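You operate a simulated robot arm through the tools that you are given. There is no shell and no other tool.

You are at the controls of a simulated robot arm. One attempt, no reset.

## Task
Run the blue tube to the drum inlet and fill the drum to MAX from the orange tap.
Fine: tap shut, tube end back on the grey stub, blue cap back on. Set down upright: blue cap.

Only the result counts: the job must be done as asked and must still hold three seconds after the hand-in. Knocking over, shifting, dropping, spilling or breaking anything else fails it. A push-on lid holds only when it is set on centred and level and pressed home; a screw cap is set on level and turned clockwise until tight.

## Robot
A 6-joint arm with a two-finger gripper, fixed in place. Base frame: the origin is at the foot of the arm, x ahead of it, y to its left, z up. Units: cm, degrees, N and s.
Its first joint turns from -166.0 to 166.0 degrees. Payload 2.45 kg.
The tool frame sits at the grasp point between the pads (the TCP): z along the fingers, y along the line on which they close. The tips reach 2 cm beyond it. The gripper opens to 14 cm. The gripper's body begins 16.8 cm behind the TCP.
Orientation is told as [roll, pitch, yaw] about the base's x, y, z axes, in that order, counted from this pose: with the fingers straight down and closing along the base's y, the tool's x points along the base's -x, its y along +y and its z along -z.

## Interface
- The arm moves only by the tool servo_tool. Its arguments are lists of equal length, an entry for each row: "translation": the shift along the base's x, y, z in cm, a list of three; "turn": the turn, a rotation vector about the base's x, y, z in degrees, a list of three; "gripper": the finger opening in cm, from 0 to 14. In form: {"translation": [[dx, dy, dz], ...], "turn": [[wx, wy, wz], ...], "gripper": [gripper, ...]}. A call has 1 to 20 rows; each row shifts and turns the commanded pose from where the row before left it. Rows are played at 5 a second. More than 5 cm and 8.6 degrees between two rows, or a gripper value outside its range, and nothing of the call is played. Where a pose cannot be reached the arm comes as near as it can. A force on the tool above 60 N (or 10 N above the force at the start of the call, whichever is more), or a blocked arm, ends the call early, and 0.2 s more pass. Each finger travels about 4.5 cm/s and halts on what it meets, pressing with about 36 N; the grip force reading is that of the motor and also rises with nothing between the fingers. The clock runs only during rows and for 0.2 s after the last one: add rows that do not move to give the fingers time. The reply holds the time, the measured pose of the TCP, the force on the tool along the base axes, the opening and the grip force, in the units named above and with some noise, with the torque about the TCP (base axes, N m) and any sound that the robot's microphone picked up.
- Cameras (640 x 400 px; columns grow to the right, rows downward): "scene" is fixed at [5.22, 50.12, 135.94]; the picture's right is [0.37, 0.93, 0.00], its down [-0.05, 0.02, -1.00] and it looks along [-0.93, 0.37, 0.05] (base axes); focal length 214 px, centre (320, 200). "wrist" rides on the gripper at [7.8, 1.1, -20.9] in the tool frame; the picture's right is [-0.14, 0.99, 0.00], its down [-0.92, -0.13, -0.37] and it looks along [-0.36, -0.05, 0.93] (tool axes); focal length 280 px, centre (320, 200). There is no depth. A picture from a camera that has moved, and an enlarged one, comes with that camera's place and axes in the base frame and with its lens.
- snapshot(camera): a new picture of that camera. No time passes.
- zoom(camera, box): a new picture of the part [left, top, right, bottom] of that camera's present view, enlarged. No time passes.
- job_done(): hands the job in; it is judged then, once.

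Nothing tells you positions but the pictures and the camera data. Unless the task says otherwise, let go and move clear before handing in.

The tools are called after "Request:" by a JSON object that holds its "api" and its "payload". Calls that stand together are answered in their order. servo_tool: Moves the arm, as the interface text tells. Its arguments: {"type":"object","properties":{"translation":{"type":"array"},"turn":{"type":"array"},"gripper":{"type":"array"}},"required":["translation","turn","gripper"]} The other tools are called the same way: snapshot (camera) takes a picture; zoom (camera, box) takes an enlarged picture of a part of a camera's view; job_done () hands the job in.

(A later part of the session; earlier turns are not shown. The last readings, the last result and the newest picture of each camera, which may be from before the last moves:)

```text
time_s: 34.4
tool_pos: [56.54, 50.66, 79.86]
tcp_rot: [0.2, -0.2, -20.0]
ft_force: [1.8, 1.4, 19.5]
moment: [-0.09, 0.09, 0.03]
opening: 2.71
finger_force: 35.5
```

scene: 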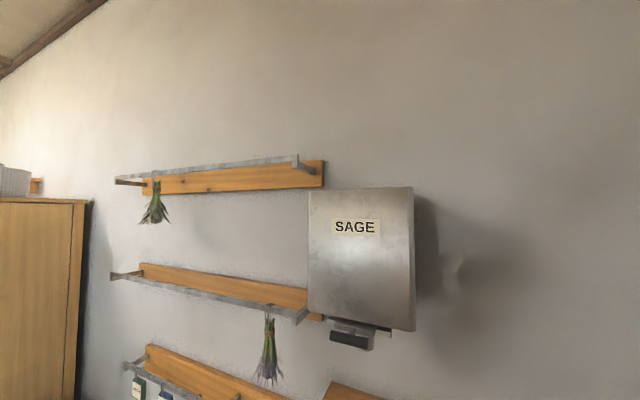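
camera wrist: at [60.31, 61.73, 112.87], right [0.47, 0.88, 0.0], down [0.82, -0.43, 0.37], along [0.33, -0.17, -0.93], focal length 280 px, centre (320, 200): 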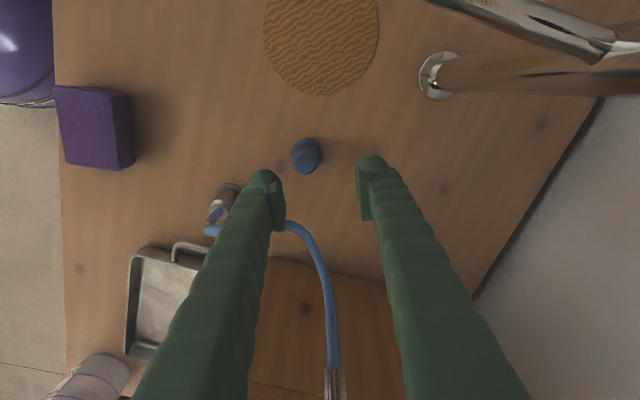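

The cap touches down (19 N). I'll ease off, open, and lift away.

Request:
{"api": "servo_tool", "payload": {"translation": [[0, 0, 0.1], [0, 0, 0], [0, 0, 0], [0, 0, 0], [0, 0, 0], [0, 0, 2], [0, 0, 4], [0, 0, 4], [0, 0, 2], [0, 0, 0]], "turn": [[0, 0, 0], [0, 0, 0], [0, 0, 0], [0, 0, 0], [0, 0, 0], [0, 0, 0], [0, 0, 0], [0, 0, 0], [0, 0, 0], [0, 0, 0]], "gripper": [1.5, 4, 6, 6, 6, 6, 6, 6, 6, 6]}}

Request:
{"api": "snapshot", "payload": {"camera": "wrist"}}

```text
time_s: 36.6
tool_pos: [56.64, 50.71, 92.0]
tcp_rot: [0.2, -0.3, -19.9]
ft_force: [-0.1, 0.8, -0.4]
moment: [0.02, 0.0, -0.01]
opening: 6.02
finger_force: 0.1
```

```text
taken
camera wrist: at [49.44, 54.51, 112.81], right [0.47, 0.88, 0.0], down [0.82, -0.43, 0.37], along [0.33, -0.17, -0.93], focal length 280 px, centre (320, 200)
```

wrist: 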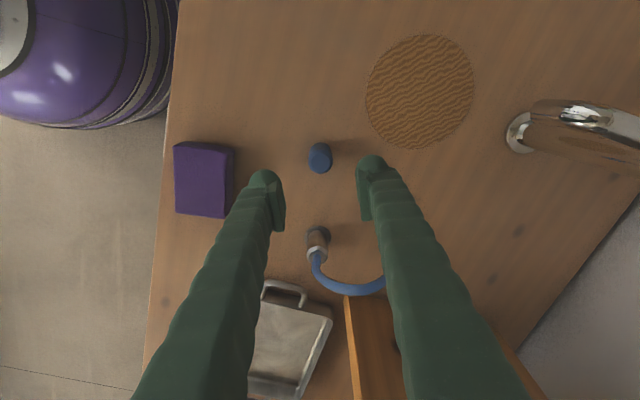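

The cap stands upright and clear. Now I move over the stub with the fingers closing along the bench (yaw 45°), so the tube leaves between them away from the robot.

Request:
{"api": "servo_tool", "payload": {"translation": [[0, 0, 2], [1.225, -0.75, 0], [1.225, -0.75, 0], [1.225, -0.75, 0], [1.225, -0.75, 0], [1.225, -0.75, 0], [1.225, -0.75, 0], [1.225, -0.75, 0], [1.225, -0.75, 0], [0, 0, 0]], "turn": [[0, 0, 0], [0, 0, 8.1], [0, 0, 8.1], [0, 0, 8.1], [0, 0, 8.1], [0, 0, 8.1], [0, 0, 8.1], [0, 0, 8.1], [0, 0, 8.1], [0, 0, 0]], "gripper": [6, 6, 6, 6, 6, 6, 6, 6, 6, 6]}}

Request:
{"api": "snapshot", "payload": {"camera": "wrist"}}

Request:
{"api": "zoom", "payload": {"camera": "wrist", "box": [220, 100, 420, 260]}}

```text
time_s: 38.8
tool_pos: [66.34, 44.67, 93.92]
tcp_rot: [0.1, -0.3, 44.9]
ft_force: [-0.8, -0.8, 0.4]
moment: [0.01, -0.04, 0.01]
opening: 5.99
finger_force: 0.1
```

```text
taken
camera wrist: at [59.88, 39.94, 114.84], right [-0.6, 0.8, 0.0], down [0.74, 0.56, 0.37], along [0.3, 0.23, -0.93], focal length 280 px, centre (320, 200)
```

wrist: 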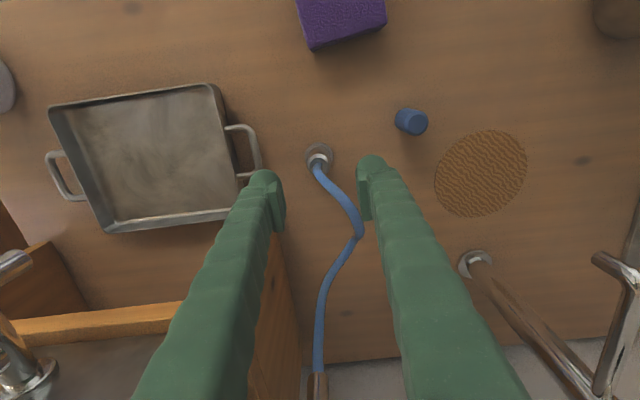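

```text
2.50 times, centred on (320, 180) of wrist
camera zoom: at [59.88, 39.94, 114.84], right [-0.6, 0.8, 0.0], down [0.74, 0.56, 0.37], along [0.3, 0.23, -0.93], focal length 701 px, centre (320, 250)
```

zoom: 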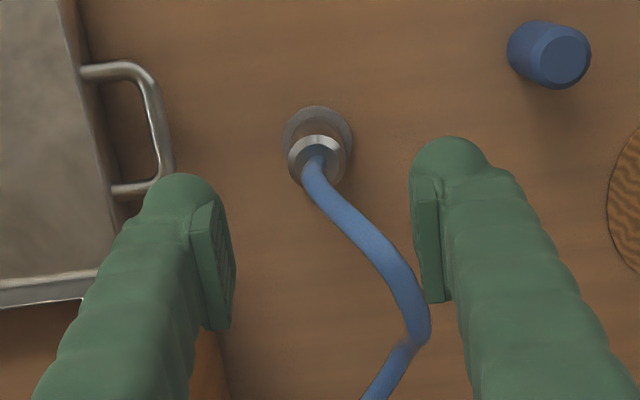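

The sleeve on the stub is nearly centred; I'll correct by half a centimetre and descend to straddle it.

Request:
{"api": "servo_tool", "payload": {"translation": [[0.42, 0.28, -3], [0, 0, -3], [0, 0, -3], [0, 0, -2], [0, 0, 0]], "turn": [[0, 0, 0], [0, 0, 0], [0, 0, 0], [0, 0, 0], [0, 0, 0]], "gripper": [6, 6, 6, 6, 6]}}

Request:
{"api": "zoom", "payload": {"camera": "wrist", "box": [220, 100, 420, 260]}}

```text
time_s: 40.0
tool_pos: [66.69, 44.92, 82.95]
tcp_rot: [0.1, -0.3, 44.9]
ft_force: [0.8, 0.3, 0.4]
moment: [0.04, 0.01, -0.01]
opening: 6.02
finger_force: 0.1
```

```text
2.50 times, centred on (320, 180) of wrist
camera zoom: at [60.33, 40.28, 103.81], right [-0.6, 0.8, 0.0], down [0.74, 0.56, 0.37], along [0.3, 0.23, -0.93], focal length 701 px, centre (320, 250)
```

zoom: 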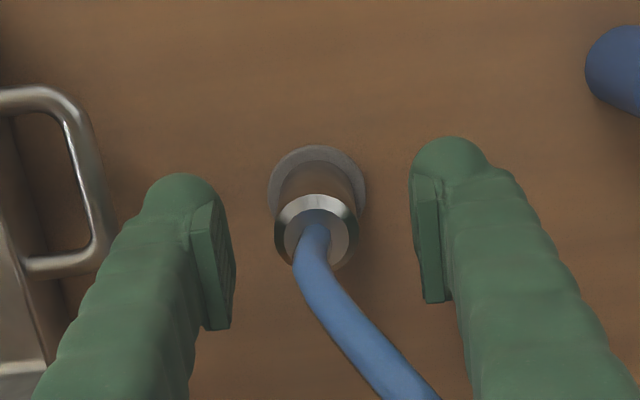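

Request:
{"api": "servo_tool", "payload": {"translation": [[0, 0, -1], [0, 0, -0.9], [0, 0, 0], [0, 0, 0], [0, 0, 0], [0, 0, 0], [0, 0, 0]], "turn": [[0, 0, 0], [0, 0, 0], [0, 0, 0], [0, 0, 0], [0, 0, 0], [0, 0, 0], [0, 0, 0]], "gripper": [6, 5, 4, 3, 2, 1.5, 1.5]}}

Request:
{"api": "zoom", "payload": {"camera": "wrist", "box": [220, 100, 420, 260]}}

```text
time_s: 41.6
tool_pos: [66.67, 44.81, 81.13]
tcp_rot: [0.1, -0.3, 44.9]
ft_force: [-0.2, -0.1, 0.1]
moment: [-0.01, 0.0, 0.01]
opening: 2.54
finger_force: 37.1
```

```text
2.50 times, centred on (320, 180) of wrist
camera zoom: at [60.33, 40.25, 101.9], right [-0.6, 0.8, 0.0], down [0.74, 0.56, 0.37], along [0.3, 0.23, -0.93], focal length 701 px, centre (320, 250)
```

zoom: 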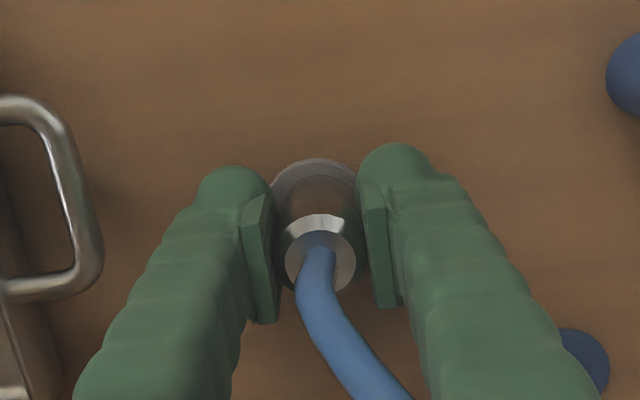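

Sleeve gripped (2.54 cm) with no side force; the seated height is TCP z≈81.1. I'll lift it straight up.

Request:
{"api": "servo_tool", "payload": {"translation": [[0, 0, 0.3], [0, 0, 0.3], [0, 0, 0.5], [0, 0, 1], [0, 0, 0]], "turn": [[0, 0, 0], [0, 0, 0], [0, 0, 0], [0, 0, 0], [0, 0, 0]], "gripper": [1.5, 1.5, 1.5, 1.5, 1.5]}}

Request:
{"api": "zoom", "payload": {"camera": "wrist", "box": [220, 100, 420, 260]}}

```text
time_s: 42.8
tool_pos: [66.65, 45.01, 83.08]
tcp_rot: [0.2, -0.2, 44.9]
ft_force: [0.8, -1.1, -0.3]
moment: [0.0, 0.0, 0.0]
opening: 2.59
finger_force: 36.3
```

```text
2.50 times, centred on (320, 180) of wrist
camera zoom: at [60.31, 40.28, 104.02], right [-0.6, 0.8, 0.0], down [0.74, 0.56, 0.37], along [0.3, 0.23, -0.93], focal length 701 px, centre (320, 250)
```

zoom: 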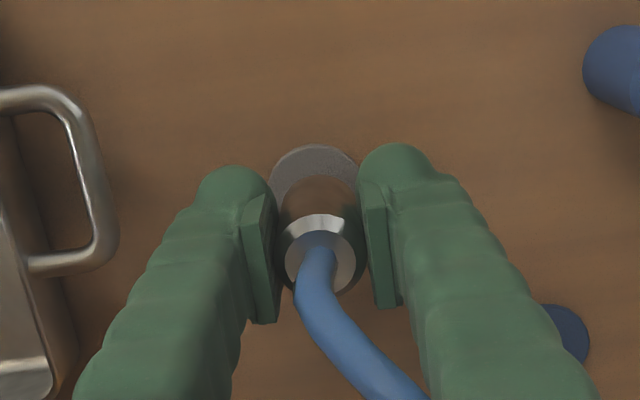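

Request:
{"api": "servo_tool", "payload": {"translation": [[0, 0, 2], [0, 0, 2], [0, 0, 2], [0, 1.45, 0], [0, 1.45, 0], [0, 1.45, 0], [0, 1.45, 0], [0, 1.45, 0], [0, 1.45, 0], [0, 1.45, 0], [0, 1.4, 0], [0, 0, 0]], "turn": [[0, 0, 0], [0, 0, 0], [0, 0, 0], [0, 0, -8.1], [0, 0, -8.1], [0, 0, -8.1], [0, 0, -8.1], [0, 0, -8.1], [0, 0, -8.1], [0, 0, -8.1], [0, 0, -8.1], [0, 0, 0]], "gripper": [1.5, 1.5, 1.5, 1.5, 1.5, 1.5, 1.5, 1.5, 1.5, 1.5, 1.5, 1.5]}}

Request:
{"api": "snapshot", "payload": {"camera": "wrist"}}

Request:
{"api": "zoom", "payload": {"camera": "wrist", "box": [220, 100, 420, 260]}}

```text
time_s: 45.4
tool_pos: [66.72, 56.49, 89.25]
tcp_rot: [0.1, -0.3, -20.0]
ft_force: [-0.7, 0.1, -1.5]
moment: [0.04, 0.0, 0.03]
opening: 2.57
finger_force: 35.8
```

```text
taken
camera wrist: at [59.62, 60.36, 110.03], right [0.47, 0.88, 0.0], down [0.82, -0.44, 0.37], along [0.33, -0.17, -0.93], focal length 280 px, centre (320, 200)
```

wrist: 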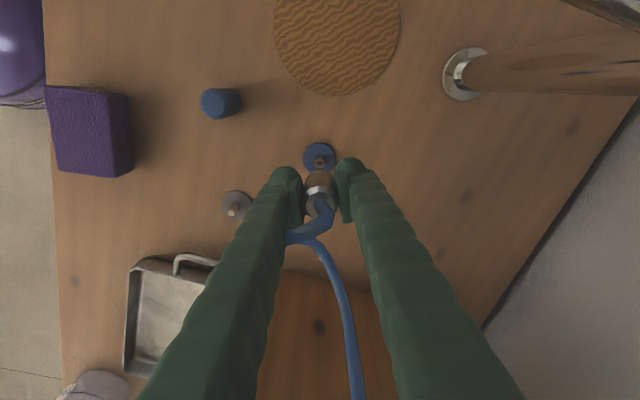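

```text
2.50 times, centred on (320, 180) of wrist
camera zoom: at [59.62, 60.36, 110.03], right [0.47, 0.88, 0.0], down [0.82, -0.44, 0.37], along [0.33, -0.17, -0.93], focal length 701 px, centre (320, 250)
```

zoom: 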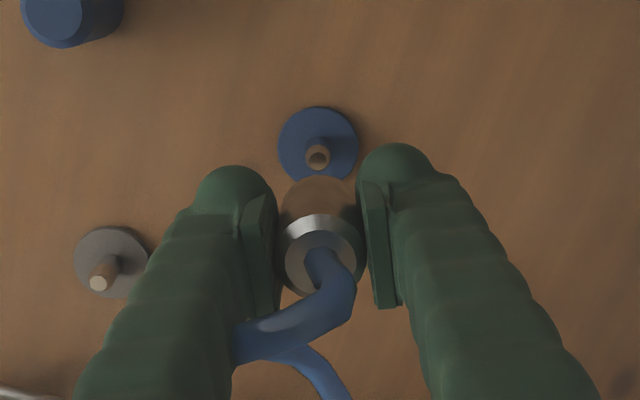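

The sleeve is above the inlet nipple, but the tube twisted with the hand and loops near the left finger. I'll untwist partially and look again.

Request:
{"api": "servo_tool", "payload": {"translation": [[0, 0, 0], [0, 0, 0], [0, 0, 0], [0, 0, 0], [0, 0, 0]], "turn": [[0, 0, 8], [0, 0, 8], [0, 0, 8], [0, 0, 8], [0, 0, 0]], "gripper": [1.5, 1.5, 1.5, 1.5, 1.5]}}

Request:
{"api": "zoom", "payload": {"camera": "wrist", "box": [200, 100, 440, 300]}}

```text
time_s: 46.6
tool_pos: [66.81, 56.55, 89.19]
tcp_rot: [0.1, -0.3, 12.2]
ft_force: [0.9, 1.0, -0.4]
moment: [0.05, 0.02, 0.0]
opening: 2.56
finger_force: 36.0
```

```text
2.00 times, centred on (320, 200) of wrist
camera zoom: at [58.7, 56.04, 110.02], right [-0.07, 1.0, 0.0], down [0.93, 0.07, 0.37], along [0.37, 0.03, -0.93], focal length 561 px, centre (320, 200)
```

zoom: 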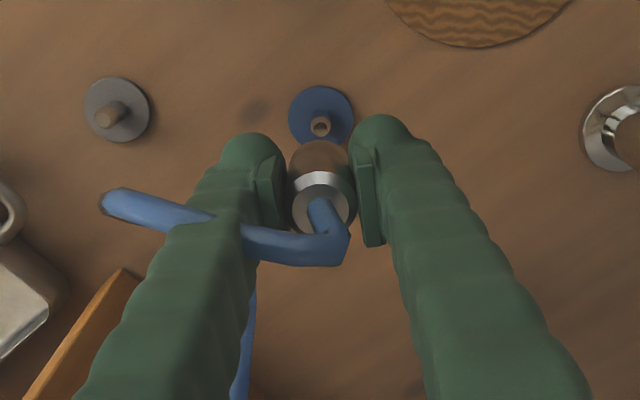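

The slack loop hangs toward −y. Turning to yaw ≈ −60° should let it leave between the fingers on the far side, and it still clears the pump spout.

Request:
{"api": "servo_tool", "payload": {"translation": [[0, 0, 0], [0, 0, 0], [0, 0, 0], [0, 0, 0], [0, 0, 0], [0, 0, 0], [0, 0, 0], [0, 0, 0], [0, 0, 0], [0, 0, 0]], "turn": [[0, 0, -8], [0, 0, -8], [0, 0, -8], [0, 0, -8], [0, 0, -8], [0, 0, -8], [0, 0, -8], [0, 0, -8], [0, 0, -8], [0, 0, 0]], "gripper": [1.5, 1.5, 1.5, 1.5, 1.5, 1.5, 1.5, 1.5, 1.5, 1.5]}}

Request:
{"api": "zoom", "payload": {"camera": "wrist", "box": [200, 100, 440, 300]}}

Request:
{"api": "snapshot", "payload": {"camera": "wrist"}}

```text
time_s: 48.8
tool_pos: [66.67, 56.52, 89.19]
tcp_rot: [0.1, -0.3, -60.1]
ft_force: [-1.0, -0.4, -1.0]
moment: [-0.03, -0.02, 0.02]
opening: 2.57
finger_force: 36.4
```

```text
2.00 times, centred on (320, 200) of wrist
camera zoom: at [63.65, 64.07, 110.02], right [0.93, 0.38, 0.0], down [0.35, -0.86, 0.37], along [0.14, -0.35, -0.93], focal length 561 px, centre (320, 200)
```

zoom: 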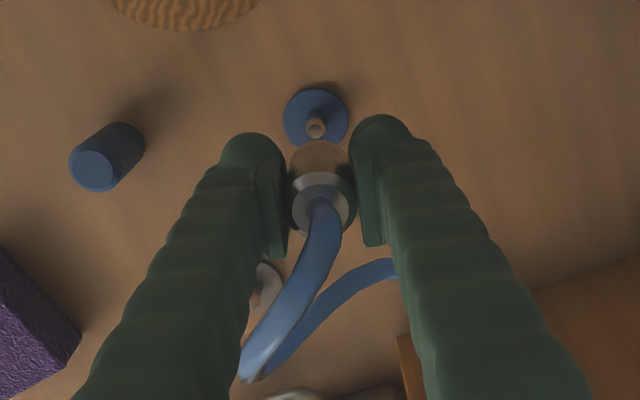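

```text
taken
camera wrist: at [63.65, 64.07, 110.02], right [0.93, 0.38, 0.0], down [0.35, -0.86, 0.37], along [0.14, -0.35, -0.93], focal length 280 px, centre (320, 200)
```

wrist: 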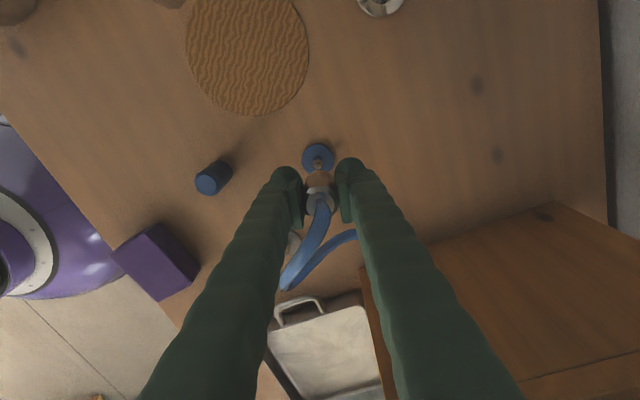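

The tube now leaves cleanly between the fingers. The nipple sits about 0.3 cm toward −x from my axis, so I'll shift and descend partway.

Request:
{"api": "servo_tool", "payload": {"translation": [[-0.3, 0, -1.5], [0, 0, -1.5], [0, 0, -1.0], [0, 0, 0]], "turn": [[0, 0, 0], [0, 0, 0], [0, 0, 0], [0, 0, 0]], "gripper": [1.5, 1.5, 1.5, 1.5]}}

Request:
{"api": "zoom", "payload": {"camera": "wrist", "box": [260, 120, 380, 240]}}

```text
time_s: 49.8
tool_pos: [66.41, 56.47, 85.16]
tcp_rot: [0.1, -0.3, -59.9]
ft_force: [0.3, 0.6, -0.2]
moment: [0.0, 0.02, -0.01]
opening: 2.54
finger_force: 36.1
```

```text
3.33 times, centred on (320, 180) of wrist
camera zoom: at [63.31, 64.02, 106.02], right [0.93, 0.38, 0.0], down [0.35, -0.86, 0.37], along [0.14, -0.35, -0.93], focal length 935 px, centre (320, 267)
```

zoom: 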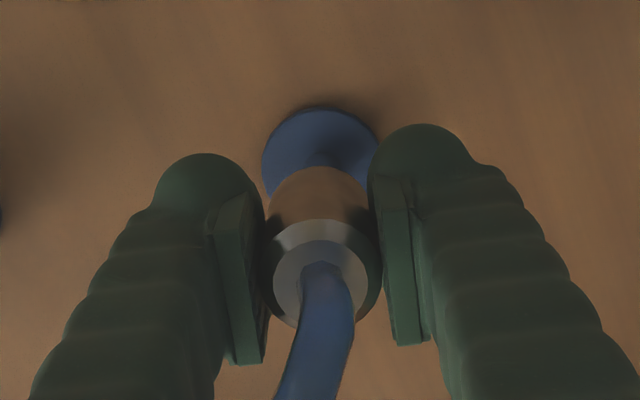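

Aligned laterally. I'll continue down gently while watching the force.

Request:
{"api": "servo_tool", "payload": {"translation": [[0, 0, -0.8], [0, 0, -0.7], [0, 0, -0.6], [0, 0, 0]], "turn": [[0, 0, 0], [0, 0, 0], [0, 0, 0], [0, 0, 0]], "gripper": [1.5, 1.5, 1.5, 1.5]}}

Request:
{"api": "servo_tool", "payload": {"translation": [[0, 0, -0.5], [0, 0, -0.4], [0, 0, 0]], "turn": [[0, 0, 0], [0, 0, 0], [0, 0, 0]], "gripper": [1.5, 1.5, 1.5]}}

Request:
{"api": "zoom", "payload": {"camera": "wrist", "box": [260, 120, 380, 240]}}

```text
time_s: 50.8
tool_pos: [66.46, 56.55, 83.09]
tcp_rot: [0.1, -0.4, -59.9]
ft_force: [0.1, 0.0, 0.5]
moment: [-0.01, -0.04, -0.02]
opening: 2.57
finger_force: 36.1
```

```text
time_s: 51.6
tool_pos: [66.41, 56.56, 82.2]
tcp_rot: [0.1, -0.3, -59.9]
ft_force: [0.7, 1.1, -1.6]
moment: [0.03, -0.01, 0.0]
opening: 2.59
finger_force: 35.3
```

```text
3.33 times, centred on (320, 180) of wrist
camera zoom: at [63.33, 64.09, 102.99], right [0.93, 0.38, 0.0], down [0.35, -0.86, 0.37], along [0.14, -0.35, -0.93], focal length 935 px, centre (320, 267)
```

zoom: 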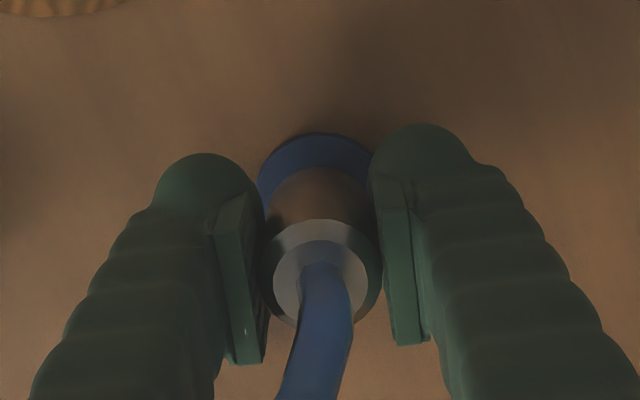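

Request:
{"api": "servo_tool", "payload": {"translation": [[0, 0, -0.5], [0, 0, -0.4], [0, 0, 0]], "turn": [[0, 0, 0], [0, 0, 0], [0, 0, 0]], "gripper": [1.5, 1.5, 1.5]}}

Request:
{"api": "servo_tool", "payload": {"translation": [[0, 0, -0.2], [0, 0, -0.1], [0, 0, 0]], "turn": [[0, 0, 0], [0, 0, 0], [0, 0, 0]], "gripper": [1.5, 1.5, 1.5]}}

```text
time_s: 52.4
tool_pos: [66.34, 56.54, 81.38]
tcp_rot: [0.1, -0.3, -59.9]
ft_force: [1.1, -0.3, -0.4]
moment: [0.01, 0.03, 0.0]
opening: 2.55
finger_force: 36.2
```

```text
time_s: 53.2
tool_pos: [66.44, 56.57, 81.06]
tcp_rot: [0.1, -0.3, -60.0]
ft_force: [3.7, 1.9, 12.2]
moment: [0.06, -0.04, -0.01]
opening: 2.57
finger_force: 36.1
```

Contact exactly at the seated height. I'll press it home, then check.

Request:
{"api": "servo_tool", "payload": {"translation": [[0, 0, -0.12], [0, 0, 0], [0, 0, 0]], "turn": [[0, 0, 0], [0, 0, 0], [0, 0, 0]], "gripper": [1.5, 1.5, 1.5]}}

Request:
{"api": "zoom", "payload": {"camera": "wrist", "box": [260, 120, 380, 240]}}

```text
time_s: 54.0
tool_pos: [66.48, 56.55, 80.95]
tcp_rot: [0.1, -0.3, -59.9]
ft_force: [10.4, 5.9, 33.5]
moment: [0.06, -0.14, -0.01]
opening: 2.55
finger_force: 36.0
```

```text
3.33 times, centred on (320, 180) of wrist
camera zoom: at [63.26, 64.01, 101.83], right [0.93, 0.38, 0.0], down [0.35, -0.86, 0.37], along [0.14, -0.34, -0.93], focal length 935 px, centre (320, 267)
```

zoom: 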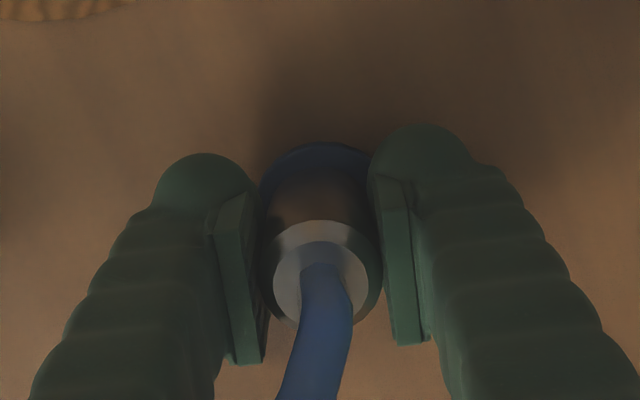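

Request:
{"api": "servo_tool", "payload": {"translation": [[0.12, 0.07, 0], [0, 0, 0]], "turn": [[0, 0, 0], [0, 0, 0]], "gripper": [1.5, 1.5]}}

```text
time_s: 54.6
tool_pos: [66.52, 56.44, 80.87]
tcp_rot: [0.1, -0.3, -59.9]
ft_force: [-6.7, -7.3, 26.5]
moment: [-0.15, 0.1, 0.0]
opening: 2.55
finger_force: 35.9
```

The sleeve is firmly captured on the nipple. I'll neutralise the forces, open, and withdraw upward.

Request:
{"api": "servo_tool", "payload": {"translation": [[-0.05, -0.03, 0.15], [0, 0, 0], [0, 0, 0], [0, 0, 0], [0, 0, 0]], "turn": [[0, 0, 0], [0, 0, 0], [0, 0, 0], [0, 0, 0], [0, 0, 0]], "gripper": [1.5, 3, 5, 5, 5]}}

Request:
{"api": "snapshot", "payload": {"camera": "wrist"}}

```text
time_s: 55.8
tool_pos: [66.48, 56.61, 80.96]
tcp_rot: [0.1, -0.3, -59.9]
ft_force: [-0.3, -0.5, 0.7]
moment: [0.01, 0.03, 0.01]
opening: 4.99
finger_force: 0.1
```

```text
taken
camera wrist: at [63.39, 64.09, 101.85], right [0.93, 0.38, 0.0], down [0.35, -0.86, 0.37], along [0.14, -0.35, -0.93], focal length 280 px, centre (320, 200)
```

wrist: 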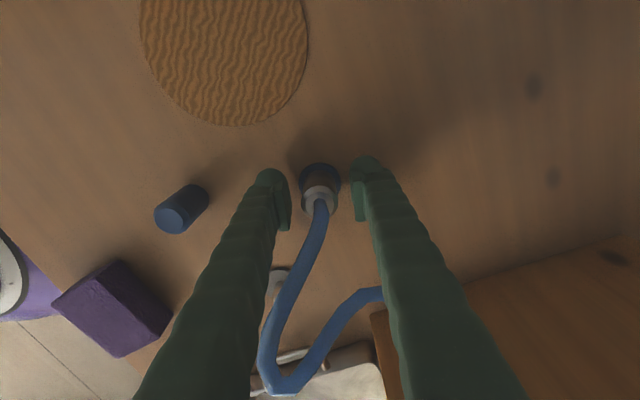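

Request:
{"api": "servo_tool", "payload": {"translation": [[0, 0, 2], [0, 0, 4], [0, 0, 5], [0, 0, 5], [0, 0, 5], [0, 0, 5], [0, 0, 0]], "turn": [[0, 0, 0], [0, 0, 0], [0, 0, 0], [0, 0, 0], [0, 0, 0], [0, 0, 0], [0, 0, 0]], "gripper": [5, 5, 5, 5, 5, 5, 5]}}

Request:
{"api": "snapshot", "payload": {"camera": "wrist"}}

Request:
{"api": "zoom", "payload": {"camera": "wrist", "box": [260, 120, 420, 240]}}

```text
time_s: 57.4
tool_pos: [66.38, 56.52, 106.92]
tcp_rot: [0.1, -0.3, -59.8]
ft_force: [-1.0, 0.4, 0.0]
moment: [-0.04, 0.0, 0.01]
opening: 5.02
finger_force: 0.1
```

```text
taken
camera wrist: at [63.35, 63.99, 127.82], right [0.93, 0.38, 0.0], down [0.35, -0.86, 0.37], along [0.14, -0.35, -0.93], focal length 280 px, centre (320, 200)
```

wrist: 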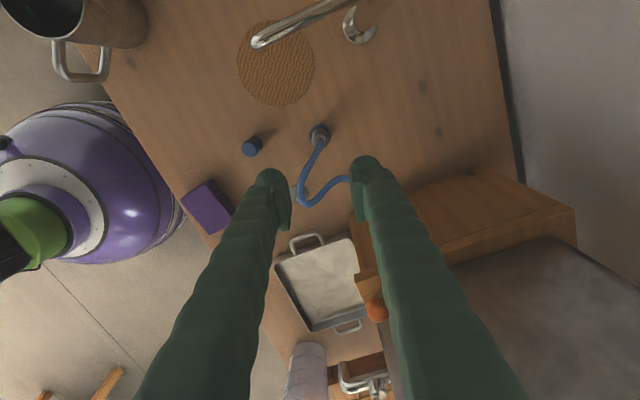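

```text
3.33 times, centred on (340, 180) of wrist
camera zoom: at [63.35, 63.99, 127.82], right [0.93, 0.38, 0.0], down [0.35, -0.86, 0.37], along [0.14, -0.35, -0.93], focal length 935 px, centre (253, 267)
```

zoom: 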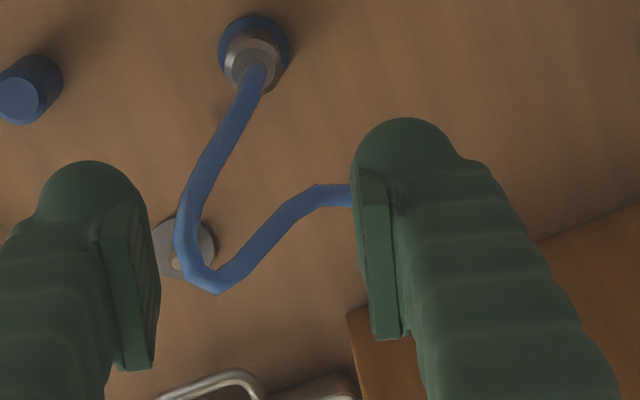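

The tube is seated on the inlet. Now I go to view the orange tap from above, on the robot side of the tank.

Request:
{"api": "servo_tool", "payload": {"translation": [[0, 0, 4], [0, 0, 4], [0.17, -1.36, 0], [0.17, -1.36, 0], [0.17, -1.36, 0], [0.17, -1.36, 0], [0.17, -1.36, 0], [0.17, -1.36, 0], [0.17, -1.36, 0], [0.17, -1.36, 0], [0.17, -1.36, 0], [0.17, -1.36, 0], [0.17, -1.36, 0], [0.17, -1.36, 0], [0.17, -1.36, 0], [0, 0, 0]], "turn": [[0, 0, 0], [0, 0, 0], [0, 0, 8.07], [0, 0, 8.07], [0, 0, 8.07], [0, 0, 8.07], [0, 0, 8.07], [0, 0, 8.07], [0, 0, 8.07], [0, 0, 8.07], [0, 0, 8.07], [0, 0, 8.07], [0, 0, 8.07], [0, 0, 8.07], [0, 0, 8.07], [0, 0, 0]], "gripper": [5, 5, 5, 8, 10, 14, 14, 14, 14, 14, 14, 14, 14, 14, 14, 14]}}

Request:
{"api": "snapshot", "payload": {"camera": "wrist"}}

```text
time_s: 60.8
tool_pos: [68.72, 38.89, 115.0]
tcp_rot: [0.1, -0.2, 45.0]
ft_force: [-0.2, 0.3, 1.0]
moment: [-0.05, 0.03, -0.01]
opening: 14.02
finger_force: 0.0
```

```text
taken
camera wrist: at [62.37, 34.14, 135.88], right [-0.6, 0.8, 0.0], down [0.74, 0.56, 0.37], along [0.3, 0.23, -0.93], focal length 280 px, centre (320, 200)
```

wrist: 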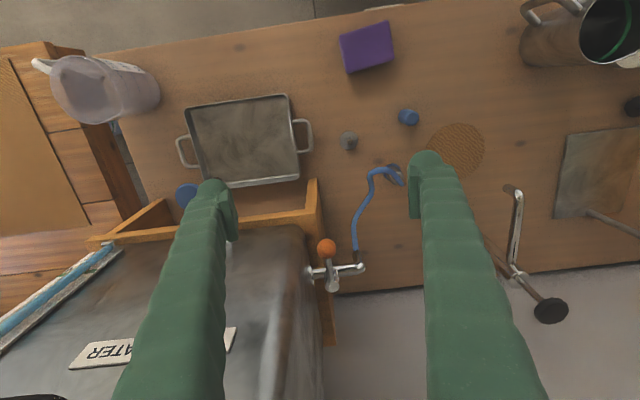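

Request:
{"api": "zoom", "payload": {"camera": "wrist", "box": [260, 190, 420, 310]}}

Request:
{"api": "zoom", "payload": {"camera": "wrist", "box": [300, 225, 380, 300]}}

```text
3.33 times, centred on (340, 250) of wrist
camera zoom: at [62.37, 34.14, 135.88], right [-0.6, 0.8, 0.0], down [0.74, 0.56, 0.37], along [0.3, 0.23, -0.93], focal length 935 px, centre (253, 33)
```

zoom: 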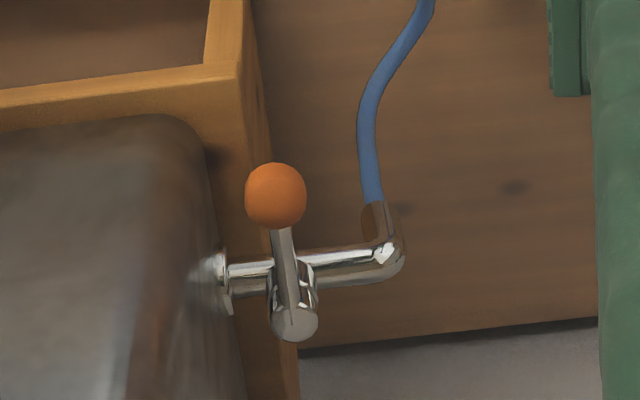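

```text
5.33 times, centred on (340, 262) of wrist
camera zoom: at [62.37, 34.14, 135.88], right [-0.6, 0.8, 0.0], down [0.74, 0.56, 0.37], along [0.3, 0.23, -0.93], focal length 1495 px, centre (213, -133)
```

zoom: 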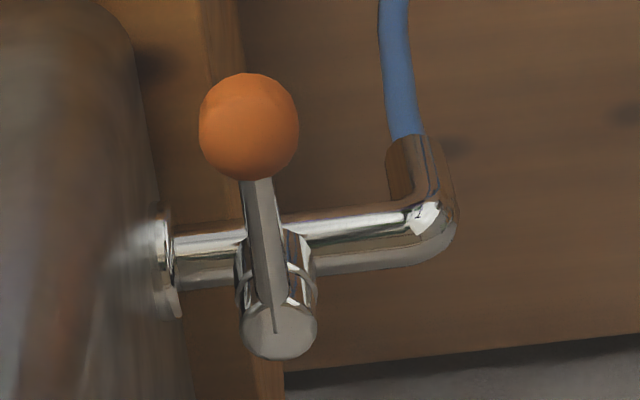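

The tap lever points toward the robot at right angles to the pipe, so it is shut. Ball ≈ (76.9,46.3,105), pivot ≈ (81.3,50.5). I'll straddle the ball with fingers closing along y (yaw 0), and first hover above it.

Request:
{"api": "servo_tool", "payload": {"translation": [[1.1, 1.3, 0], [1.1, 1.3, 0], [1.1, 1.3, 0], [1.1, 1.3, 0], [1.2, 1.3, 0], [1.2, 1.3, 0], [0, 0, 0], [0, 0, 0]], "turn": [[0, 0, -7.5], [0, 0, -7.5], [0, 0, -7.5], [0, 0, -7.5], [0, 0, -7.5], [0, 0, -7.5], [0, 0, 0], [0, 0, 0]], "gripper": [12, 10, 8, 6, 5, 4, 4, 4]}}

Request:
{"api": "snapshot", "payload": {"camera": "wrist"}}

Request:
{"api": "zoom", "payload": {"camera": "wrist", "box": [240, 120, 400, 240]}}

```text
time_s: 62.6
tool_pos: [75.51, 46.73, 115.11]
tcp_rot: [0.1, -0.3, -0.2]
ft_force: [0.1, 1.2, -0.6]
moment: [0.04, -0.02, 0.03]
opening: 3.99
finger_force: 0.0
```

```text
taken
camera wrist: at [67.57, 47.91, 135.89], right [0.14, 0.99, 0.0], down [0.92, -0.13, 0.37], along [0.37, -0.05, -0.93], focal length 280 px, centre (320, 200)
```

wrist: 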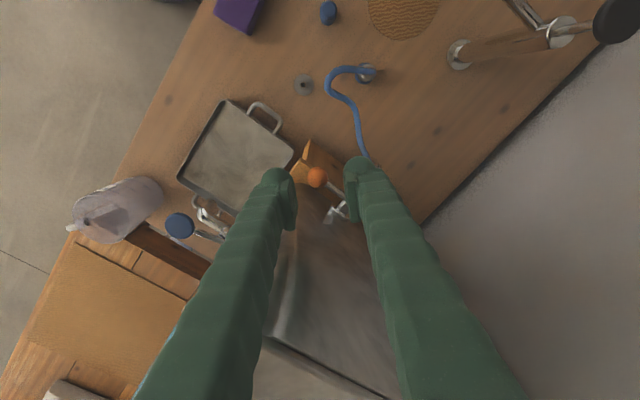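

```text
3.33 times, centred on (320, 180) of wrist
camera zoom: at [67.57, 47.91, 135.89], right [0.14, 0.99, 0.0], down [0.92, -0.13, 0.37], along [0.37, -0.05, -0.93], focal length 935 px, centre (320, 267)
```

zoom: 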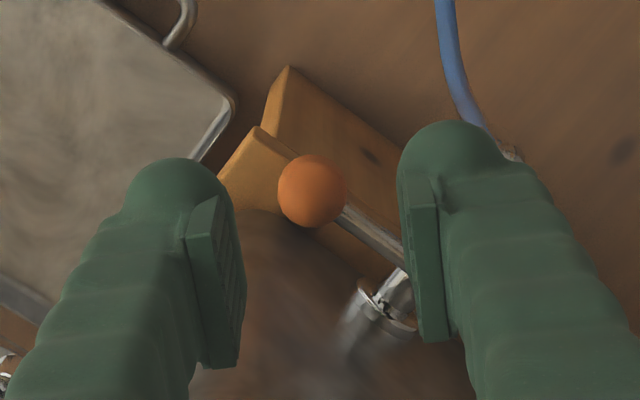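

The ball is where I calculated. I'll shift 0.4 cm outward and descend so the tips straddle the ball.

Request:
{"api": "servo_tool", "payload": {"translation": [[0.4, 0, -2], [0, 0, -2.5], [0, 0, -2.5], [0, 0, -2], [0, 0, 0]], "turn": [[0, 0, 0], [0, 0, 0], [0, 0, 0], [0, 0, 0], [0, 0, 0]], "gripper": [4, 4, 4, 4, 4]}}

Request:
{"api": "zoom", "payload": {"camera": "wrist", "box": [240, 120, 400, 240]}}

Request:
{"api": "snapshot", "payload": {"camera": "wrist"}}

```text
time_s: 63.6
tool_pos: [76.05, 46.56, 107.12]
tcp_rot: [0.0, -0.7, 0.0]
ft_force: [9.0, 6.1, 37.3]
moment: [-1.73, 0.06, 0.37]
opening: 4.02
finger_force: 0.0
stopped in row 4: the force on the tool passed its limit at 123 N (the readings are from after the stop); the commanded pose is now the measured one
```

```text
3.33 times, centred on (320, 180) of wrist
camera zoom: at [67.94, 47.8, 127.95], right [0.14, 0.99, 0.0], down [0.92, -0.13, 0.38], along [0.38, -0.05, -0.93], focal length 935 px, centre (320, 267)
```

zoom: 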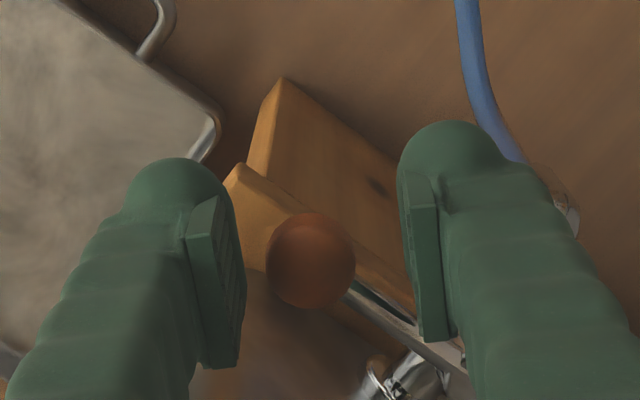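

```text
taken
camera wrist: at [67.94, 47.8, 127.95], right [0.14, 0.99, 0.0], down [0.92, -0.13, 0.38], along [0.38, -0.05, -0.93], focal length 280 px, centre (320, 200)
```

wrist: 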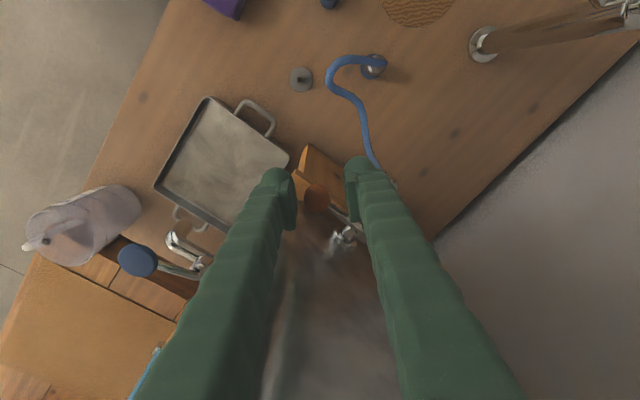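

Something upward-facing stopped me; the torque suggests the gripper body touched the tank's top rim, not the tap. I'll lift off and check that nothing moved.

Request:
{"api": "servo_tool", "payload": {"translation": [[0, 0, 1], [0, 0, 3], [-2, 0, 4], [-3, 0, 2], [-3, 0, 0], [0, 0, 0]], "turn": [[0, 0, 0], [0, 0, 0], [0, 0, 0], [0, 0, 0], [0, 0, 0], [0, 0, 0]], "gripper": [4, 4, 4, 4, 4, 4]}}

Request:
{"api": "snapshot", "payload": {"camera": "wrist"}}

```text
time_s: 65.0
tool_pos: [68.09, 46.71, 116.94]
tcp_rot: [0.1, -0.6, 0.0]
ft_force: [0.0, -0.7, -0.6]
moment: [-0.03, 0.03, 0.02]
opening: 4.03
finger_force: 0.0
```

```text
taken
camera wrist: at [60.1, 47.82, 137.83], right [0.14, 0.99, 0.0], down [0.92, -0.13, 0.38], along [0.37, -0.05, -0.93], focal length 280 px, centre (320, 200)
```

wrist: 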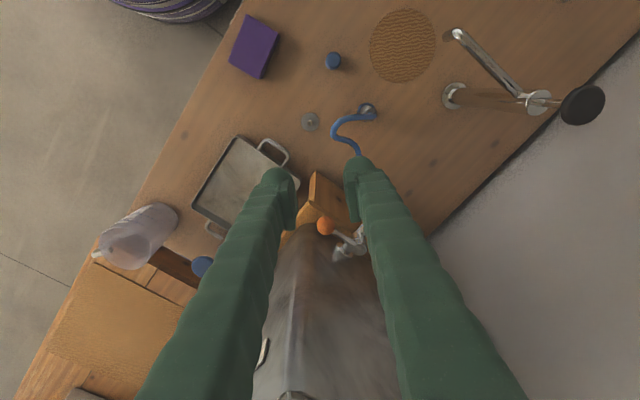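

The tank and tap look unchanged. I'll lean the tool back 30° toward the robot so the body clears the tank, then approach the ball along the tool axis.

Request:
{"api": "servo_tool", "payload": {"translation": [[0, 0, 0], [0, 0, 0], [0, 0, 0], [0, 0, 0], [1.8, 0, -2.5], [1.8, -0.1, -2.6], [0, 0, 0]], "turn": [[0, -7.4, 0], [0, -7.4, 0], [0, -7.4, 0], [0, -7.2, 0], [0, 0, 0], [0, 0, 0], [0, 0, 0]], "gripper": [4, 4, 4, 3.8, 3.6, 3.6, 3.6]}}

Request:
{"api": "snapshot", "payload": {"camera": "wrist"}}

Request:
{"api": "zoom", "payload": {"camera": "wrist", "box": [240, 120, 400, 240]}}

```text
time_s: 66.6
tool_pos: [71.69, 46.61, 111.88]
tcp_rot: [0.1, -30.0, 0.0]
ft_force: [-0.5, 0.6, -0.8]
moment: [0.04, -0.02, 0.01]
opening: 3.6
finger_force: 0.1
```

```text
taken
camera wrist: at [54.44, 47.75, 126.03], right [0.12, 0.99, 0.07], down [0.61, -0.13, 0.78], along [0.78, -0.05, -0.62], focal length 280 px, centre (320, 200)
```

wrist: 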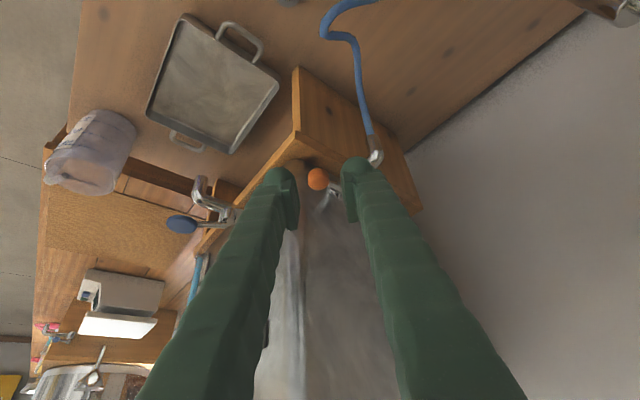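

```text
3.33 times, centred on (320, 180) of wrist
camera zoom: at [54.44, 47.75, 126.03], right [0.12, 0.99, 0.07], down [0.61, -0.13, 0.78], along [0.78, -0.05, -0.62], focal length 935 px, centre (320, 267)
```

zoom: 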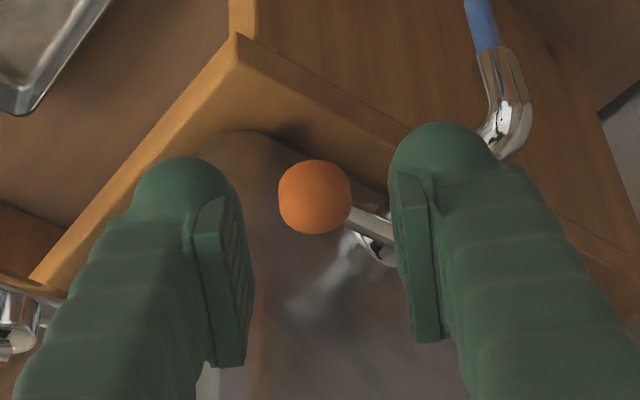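

The ball position is confirmed at (76.9,46.3,105.1). I'll advance along the tool axis so the fingers straddle it.

Request:
{"api": "servo_tool", "payload": {"translation": [[1, 0, -1.75], [1, 0, -1.75], [0.6, 0, -1.05], [0, 0, 0]], "turn": [[0, 0, 0], [0, 0, 0], [0, 0, 0], [0, 0, 0]], "gripper": [3.6, 3.6, 3.6, 3.6]}}

Request:
{"api": "zoom", "payload": {"camera": "wrist", "box": [240, 120, 400, 240]}}

```text
time_s: 67.6
tool_pos: [74.32, 46.6, 107.37]
tcp_rot: [0.0, -30.0, 0.1]
ft_force: [0.1, 0.5, -0.6]
moment: [-0.02, -0.01, 0.0]
opening: 3.59
finger_force: 0.1
```

```text
3.33 times, centred on (320, 180) of wrist
camera zoom: at [57.11, 47.76, 121.48], right [0.12, 0.99, 0.07], down [0.61, -0.13, 0.78], along [0.78, -0.05, -0.62], focal length 935 px, centre (320, 267)
```

zoom: 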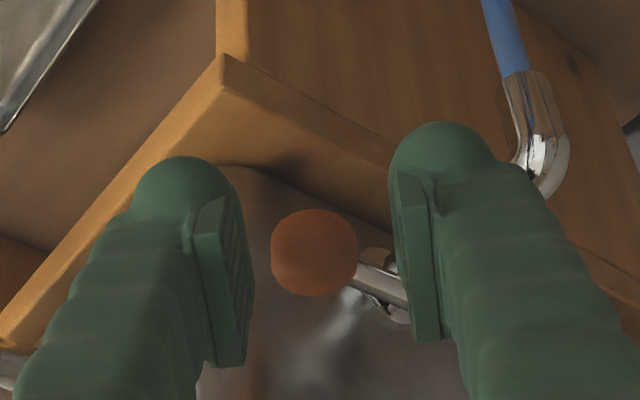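

Request:
{"api": "servo_tool", "payload": {"translation": [[0.5, 0, -0.9], [0.5, 0, -0.9], [0.3, 0, -0.6], [0, 0, 0]], "turn": [[0, 0, 0], [0, 0, 0], [0, 0, 0], [0, 0, 0]], "gripper": [3.6, 3.6, 3.6, 3.6]}}

Request:
{"api": "zoom", "payload": {"camera": "wrist", "box": [240, 120, 400, 240]}}

```text
time_s: 68.6
tool_pos: [75.63, 46.66, 104.85]
tcp_rot: [0.1, -30.0, 0.1]
ft_force: [-0.9, -0.6, 0.1]
moment: [0.0, 0.02, 0.02]
opening: 3.57
finger_force: 0.1
```

```text
3.33 times, centred on (320, 180) of wrist
camera zoom: at [58.34, 47.74, 119.06], right [0.12, 0.99, 0.07], down [0.61, -0.13, 0.78], along [0.78, -0.05, -0.62], focal length 935 px, centre (320, 267)
```

zoom: 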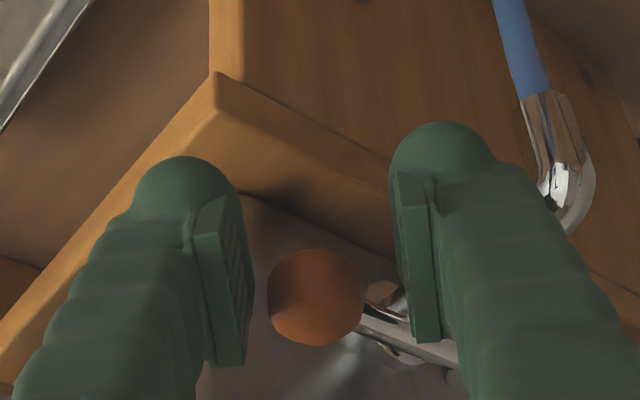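

The ball is now between the pads. I'll centre on it, narrow the fingers, and push it a little toward +y to test the opening direction.

Request:
{"api": "servo_tool", "payload": {"translation": [[0, -0.3, 0], [0, 0, 0], [0, 0, 0], [0, 0, 0]], "turn": [[0, 0, 0], [0, 0, 0], [0, 0, 0], [0, 0, 0]], "gripper": [3.4, 3, 2.8, 2.8]}}

Request:
{"api": "servo_tool", "payload": {"translation": [[-0.33, 0.41, 0], [-0.34, 0.41, 0], [0, 0, 0]], "turn": [[0, 0, 0], [0, 0, 0], [0, 0, 0]], "gripper": [2.8, 2.8, 2.8]}}

Request:
{"api": "zoom", "payload": {"camera": "wrist", "box": [240, 120, 400, 240]}}

```text
time_s: 69.6
tool_pos: [75.6, 46.24, 104.89]
tcp_rot: [0.1, -30.1, 0.1]
ft_force: [-0.2, 0.4, 0.3]
moment: [0.01, 0.01, 0.02]
opening: 2.83
finger_force: 0.0
```

```text
time_s: 70.4
tool_pos: [74.82, 47.09, 105.0]
tcp_rot: [0.1, -30.0, 0.1]
ft_force: [-0.7, -1.1, 0.2]
moment: [-0.01, 0.03, 0.0]
opening: 2.88
finger_force: 0.2
```

```text
3.33 times, centred on (320, 180) of wrist
camera zoom: at [57.63, 48.27, 119.13], right [0.12, 0.99, 0.07], down [0.61, -0.13, 0.78], along [0.78, -0.05, -0.62], focal length 935 px, centre (320, 267)
```

zoom: 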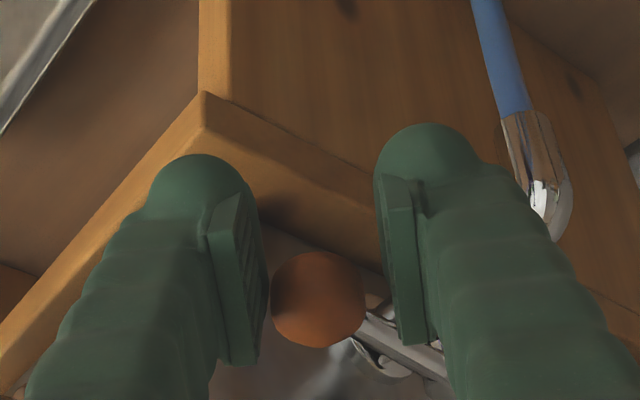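

Request:
{"api": "servo_tool", "payload": {"translation": [[-0.25, 0.46, 0], [-0.26, 0.46, 0], [0, 0, 0]], "turn": [[0, 0, 0], [0, 0, 0], [0, 0, 0]], "gripper": [2.8, 2.8, 2.8]}}

Request:
{"api": "zoom", "payload": {"camera": "wrist", "box": [240, 120, 400, 240]}}

```text
time_s: 71.2
tool_pos: [74.39, 48.04, 104.89]
tcp_rot: [0.1, -30.0, 0.1]
ft_force: [-0.3, -0.3, -0.3]
moment: [0.0, 0.02, -0.04]
opening: 2.83
finger_force: 0.3
```

```text
3.33 times, centred on (320, 180) of wrist
camera zoom: at [57.13, 49.17, 119.11], right [0.12, 0.99, 0.07], down [0.61, -0.13, 0.78], along [0.78, -0.05, -0.62], focal length 935 px, centre (320, 267)
```

zoom: 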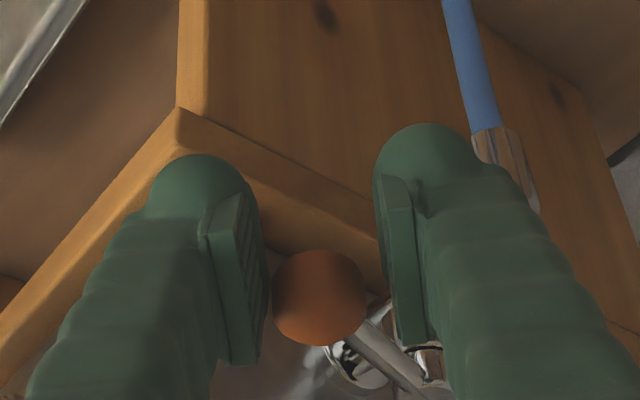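

Request:
{"api": "servo_tool", "payload": {"translation": [[-0.17, 0.5, 0], [-0.17, 0.5, 0], [0, 0, 0]], "turn": [[0, 0, 0], [0, 0, 0], [0, 0, 0]], "gripper": [2.8, 2.8, 2.8]}}

Request:
{"api": "zoom", "payload": {"camera": "wrist", "box": [240, 120, 400, 240]}}

```text
time_s: 72.0
tool_pos: [74.09, 48.95, 104.95]
tcp_rot: [0.1, -30.0, 0.1]
ft_force: [-0.5, -0.2, -0.6]
moment: [-0.03, 0.0, 0.01]
opening: 2.81
finger_force: 0.1
```

```text
3.33 times, centred on (320, 180) of wrist
camera zoom: at [56.77, 50.16, 119.1], right [0.12, 0.99, 0.07], down [0.61, -0.13, 0.78], along [0.78, -0.05, -0.62], focal length 935 px, centre (320, 267)
```

zoom: 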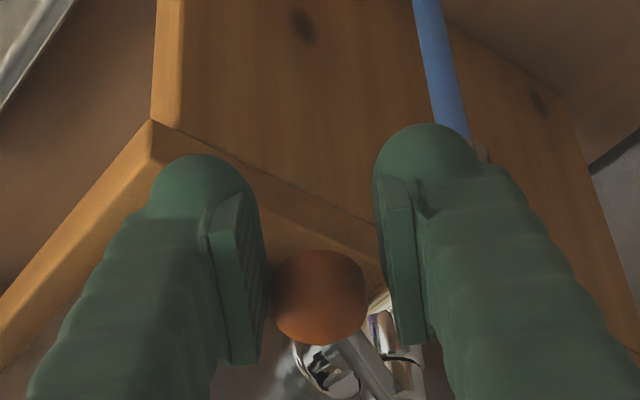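

Request:
{"api": "servo_tool", "payload": {"translation": [[-0.1, 0.52, 0], [-0.07, 0.52, 0], [0, 0, 0]], "turn": [[0, 0, 0], [0, 0, 0], [0, 0, 0]], "gripper": [2.8, 2.8, 2.8]}}

```text
time_s: 72.8
tool_pos: [73.85, 50.13, 104.94]
tcp_rot: [0.1, -30.0, 0.1]
ft_force: [0.7, 0.5, -1.4]
moment: [0.0, 0.01, -0.01]
opening: 2.82
finger_force: 0.1
```

The lever moves freely toward +y; it's about 40° open, with no sound picked up. To calibrate the flow I'll shut it again and then read the drum gauge.

Request:
{"api": "servo_tool", "payload": {"translation": [[0.17, -1.04, 0], [0.34, -1.0, 0], [0.51, -0.92, 0], [0.67, -0.82, 0], [0.2, -0.25, 0], [0, 0, 0]], "turn": [[0, 0, 0], [0, 0, 0], [0, 0, 0], [0, 0, 0], [0, 0, 0], [0, 0, 0]], "gripper": [2.8, 2.8, 2.8, 2.8, 2.8, 2.8]}}

Request:
{"api": "zoom", "payload": {"camera": "wrist", "box": [240, 120, 400, 240]}}

```text
time_s: 74.2
tool_pos: [75.8, 46.01, 105.03]
tcp_rot: [0.1, -30.0, 0.0]
ft_force: [-0.9, -0.7, 0.6]
moment: [0.03, 0.01, -0.01]
opening: 2.82
finger_force: 0.1
```

```text
3.33 times, centred on (320, 180) of wrist
camera zoom: at [58.56, 47.19, 119.15], right [0.12, 0.99, 0.07], down [0.61, -0.13, 0.78], along [0.78, -0.05, -0.62], focal length 935 px, centre (320, 267)
```

zoom: 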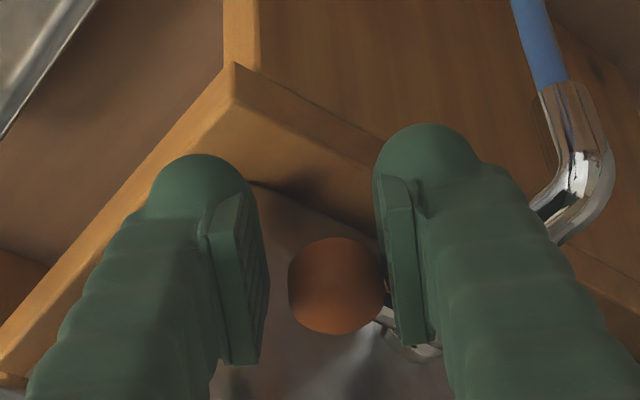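

The ball is back at its shut position. I'll retreat and go read the drum gauge from a higher viewing pose.

Request:
{"api": "servo_tool", "payload": {"translation": [[-1.2, 0, 2.1], [-2.4, 0, 4.1], [-2, 0, 3.5], [-2.9, -3.8, 0], [-2.9, -3.8, 0], [-2.9, -3.8, 0], [-2.9, -3.8, 0], [-2.9, -3.8, 0], [-2.9, -3.8, 0], [-2.9, -3.8, 0], [-2.9, -3.8, 0], [-2.9, -3.8, 0], [0, 0, 0]], "turn": [[0, 0, 0], [0, 0, 0], [0, 0, 0], [0, 0, 6.67], [0, 0, 6.67], [0, 0, 6.67], [0, 0, 6.67], [0, 0, 6.67], [0, 0, 6.67], [0, 0, 6.67], [0, 0, 6.67], [0, 0, 6.67], [0, 0, 0]], "gripper": [3.6, 3.6, 3.6, 6, 8, 10, 12, 14, 14, 14, 14, 14, 14]}}

Request:
{"api": "snapshot", "payload": {"camera": "wrist"}}

```text
time_s: 77.0
tool_pos: [44.18, 11.84, 114.64]
tcp_rot: [0.1, -30.1, 60.2]
ft_force: [0.1, 0.1, 1.0]
moment: [0.0, 0.01, 0.03]
opening: 14.02
finger_force: 0.0
```

```text
taken
camera wrist: at [34.52, -2.51, 128.72], right [-0.8, 0.6, 0.07], down [0.42, 0.47, 0.78], along [0.43, 0.65, -0.62], focal length 280 px, centre (320, 200)
```

wrist: 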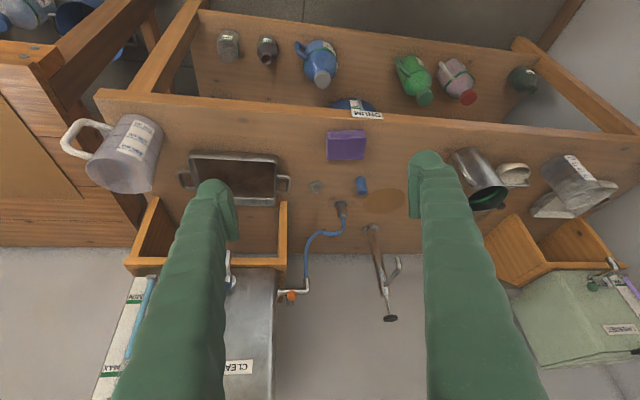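

Request:
{"api": "servo_tool", "payload": {"translation": [[0, 0, 0], [0, 0, 0], [0, 0, -5], [0, 0, -5], [0, 0, -5], [0, 0, -5], [0, 0, -5], [0, 0, -5], [0, 0, 0]], "turn": [[6.5, -3.75, 0], [6.5, -3.75, 0], [0, 0, 0], [0, 0, 0], [0, 0, 0], [0, 0, 0], [0, 0, 0], [0, 0, 0], [0, 0, 0]], "gripper": [14, 14, 14, 14, 14, 14, 14, 14, 14]}}

Request:
{"api": "snapshot", "payload": {"camera": "wrist"}}

```text
time_s: 79.0
tool_pos: [43.95, 11.84, 84.56]
tcp_rot: [0.2, -45.1, 60.0]
ft_force: [0.8, 0.0, 0.8]
moment: [0.02, 0.03, 0.0]
opening: 14.0
finger_force: 0.1
```

```text
taken
camera wrist: at [32.93, -5.18, 93.85], right [-0.81, 0.58, 0.1], down [0.31, 0.27, 0.91], along [0.5, 0.77, -0.4], focal length 280 px, centre (320, 200)
```

wrist: 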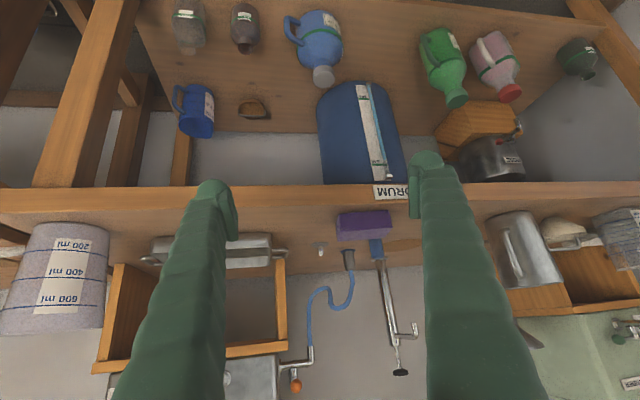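

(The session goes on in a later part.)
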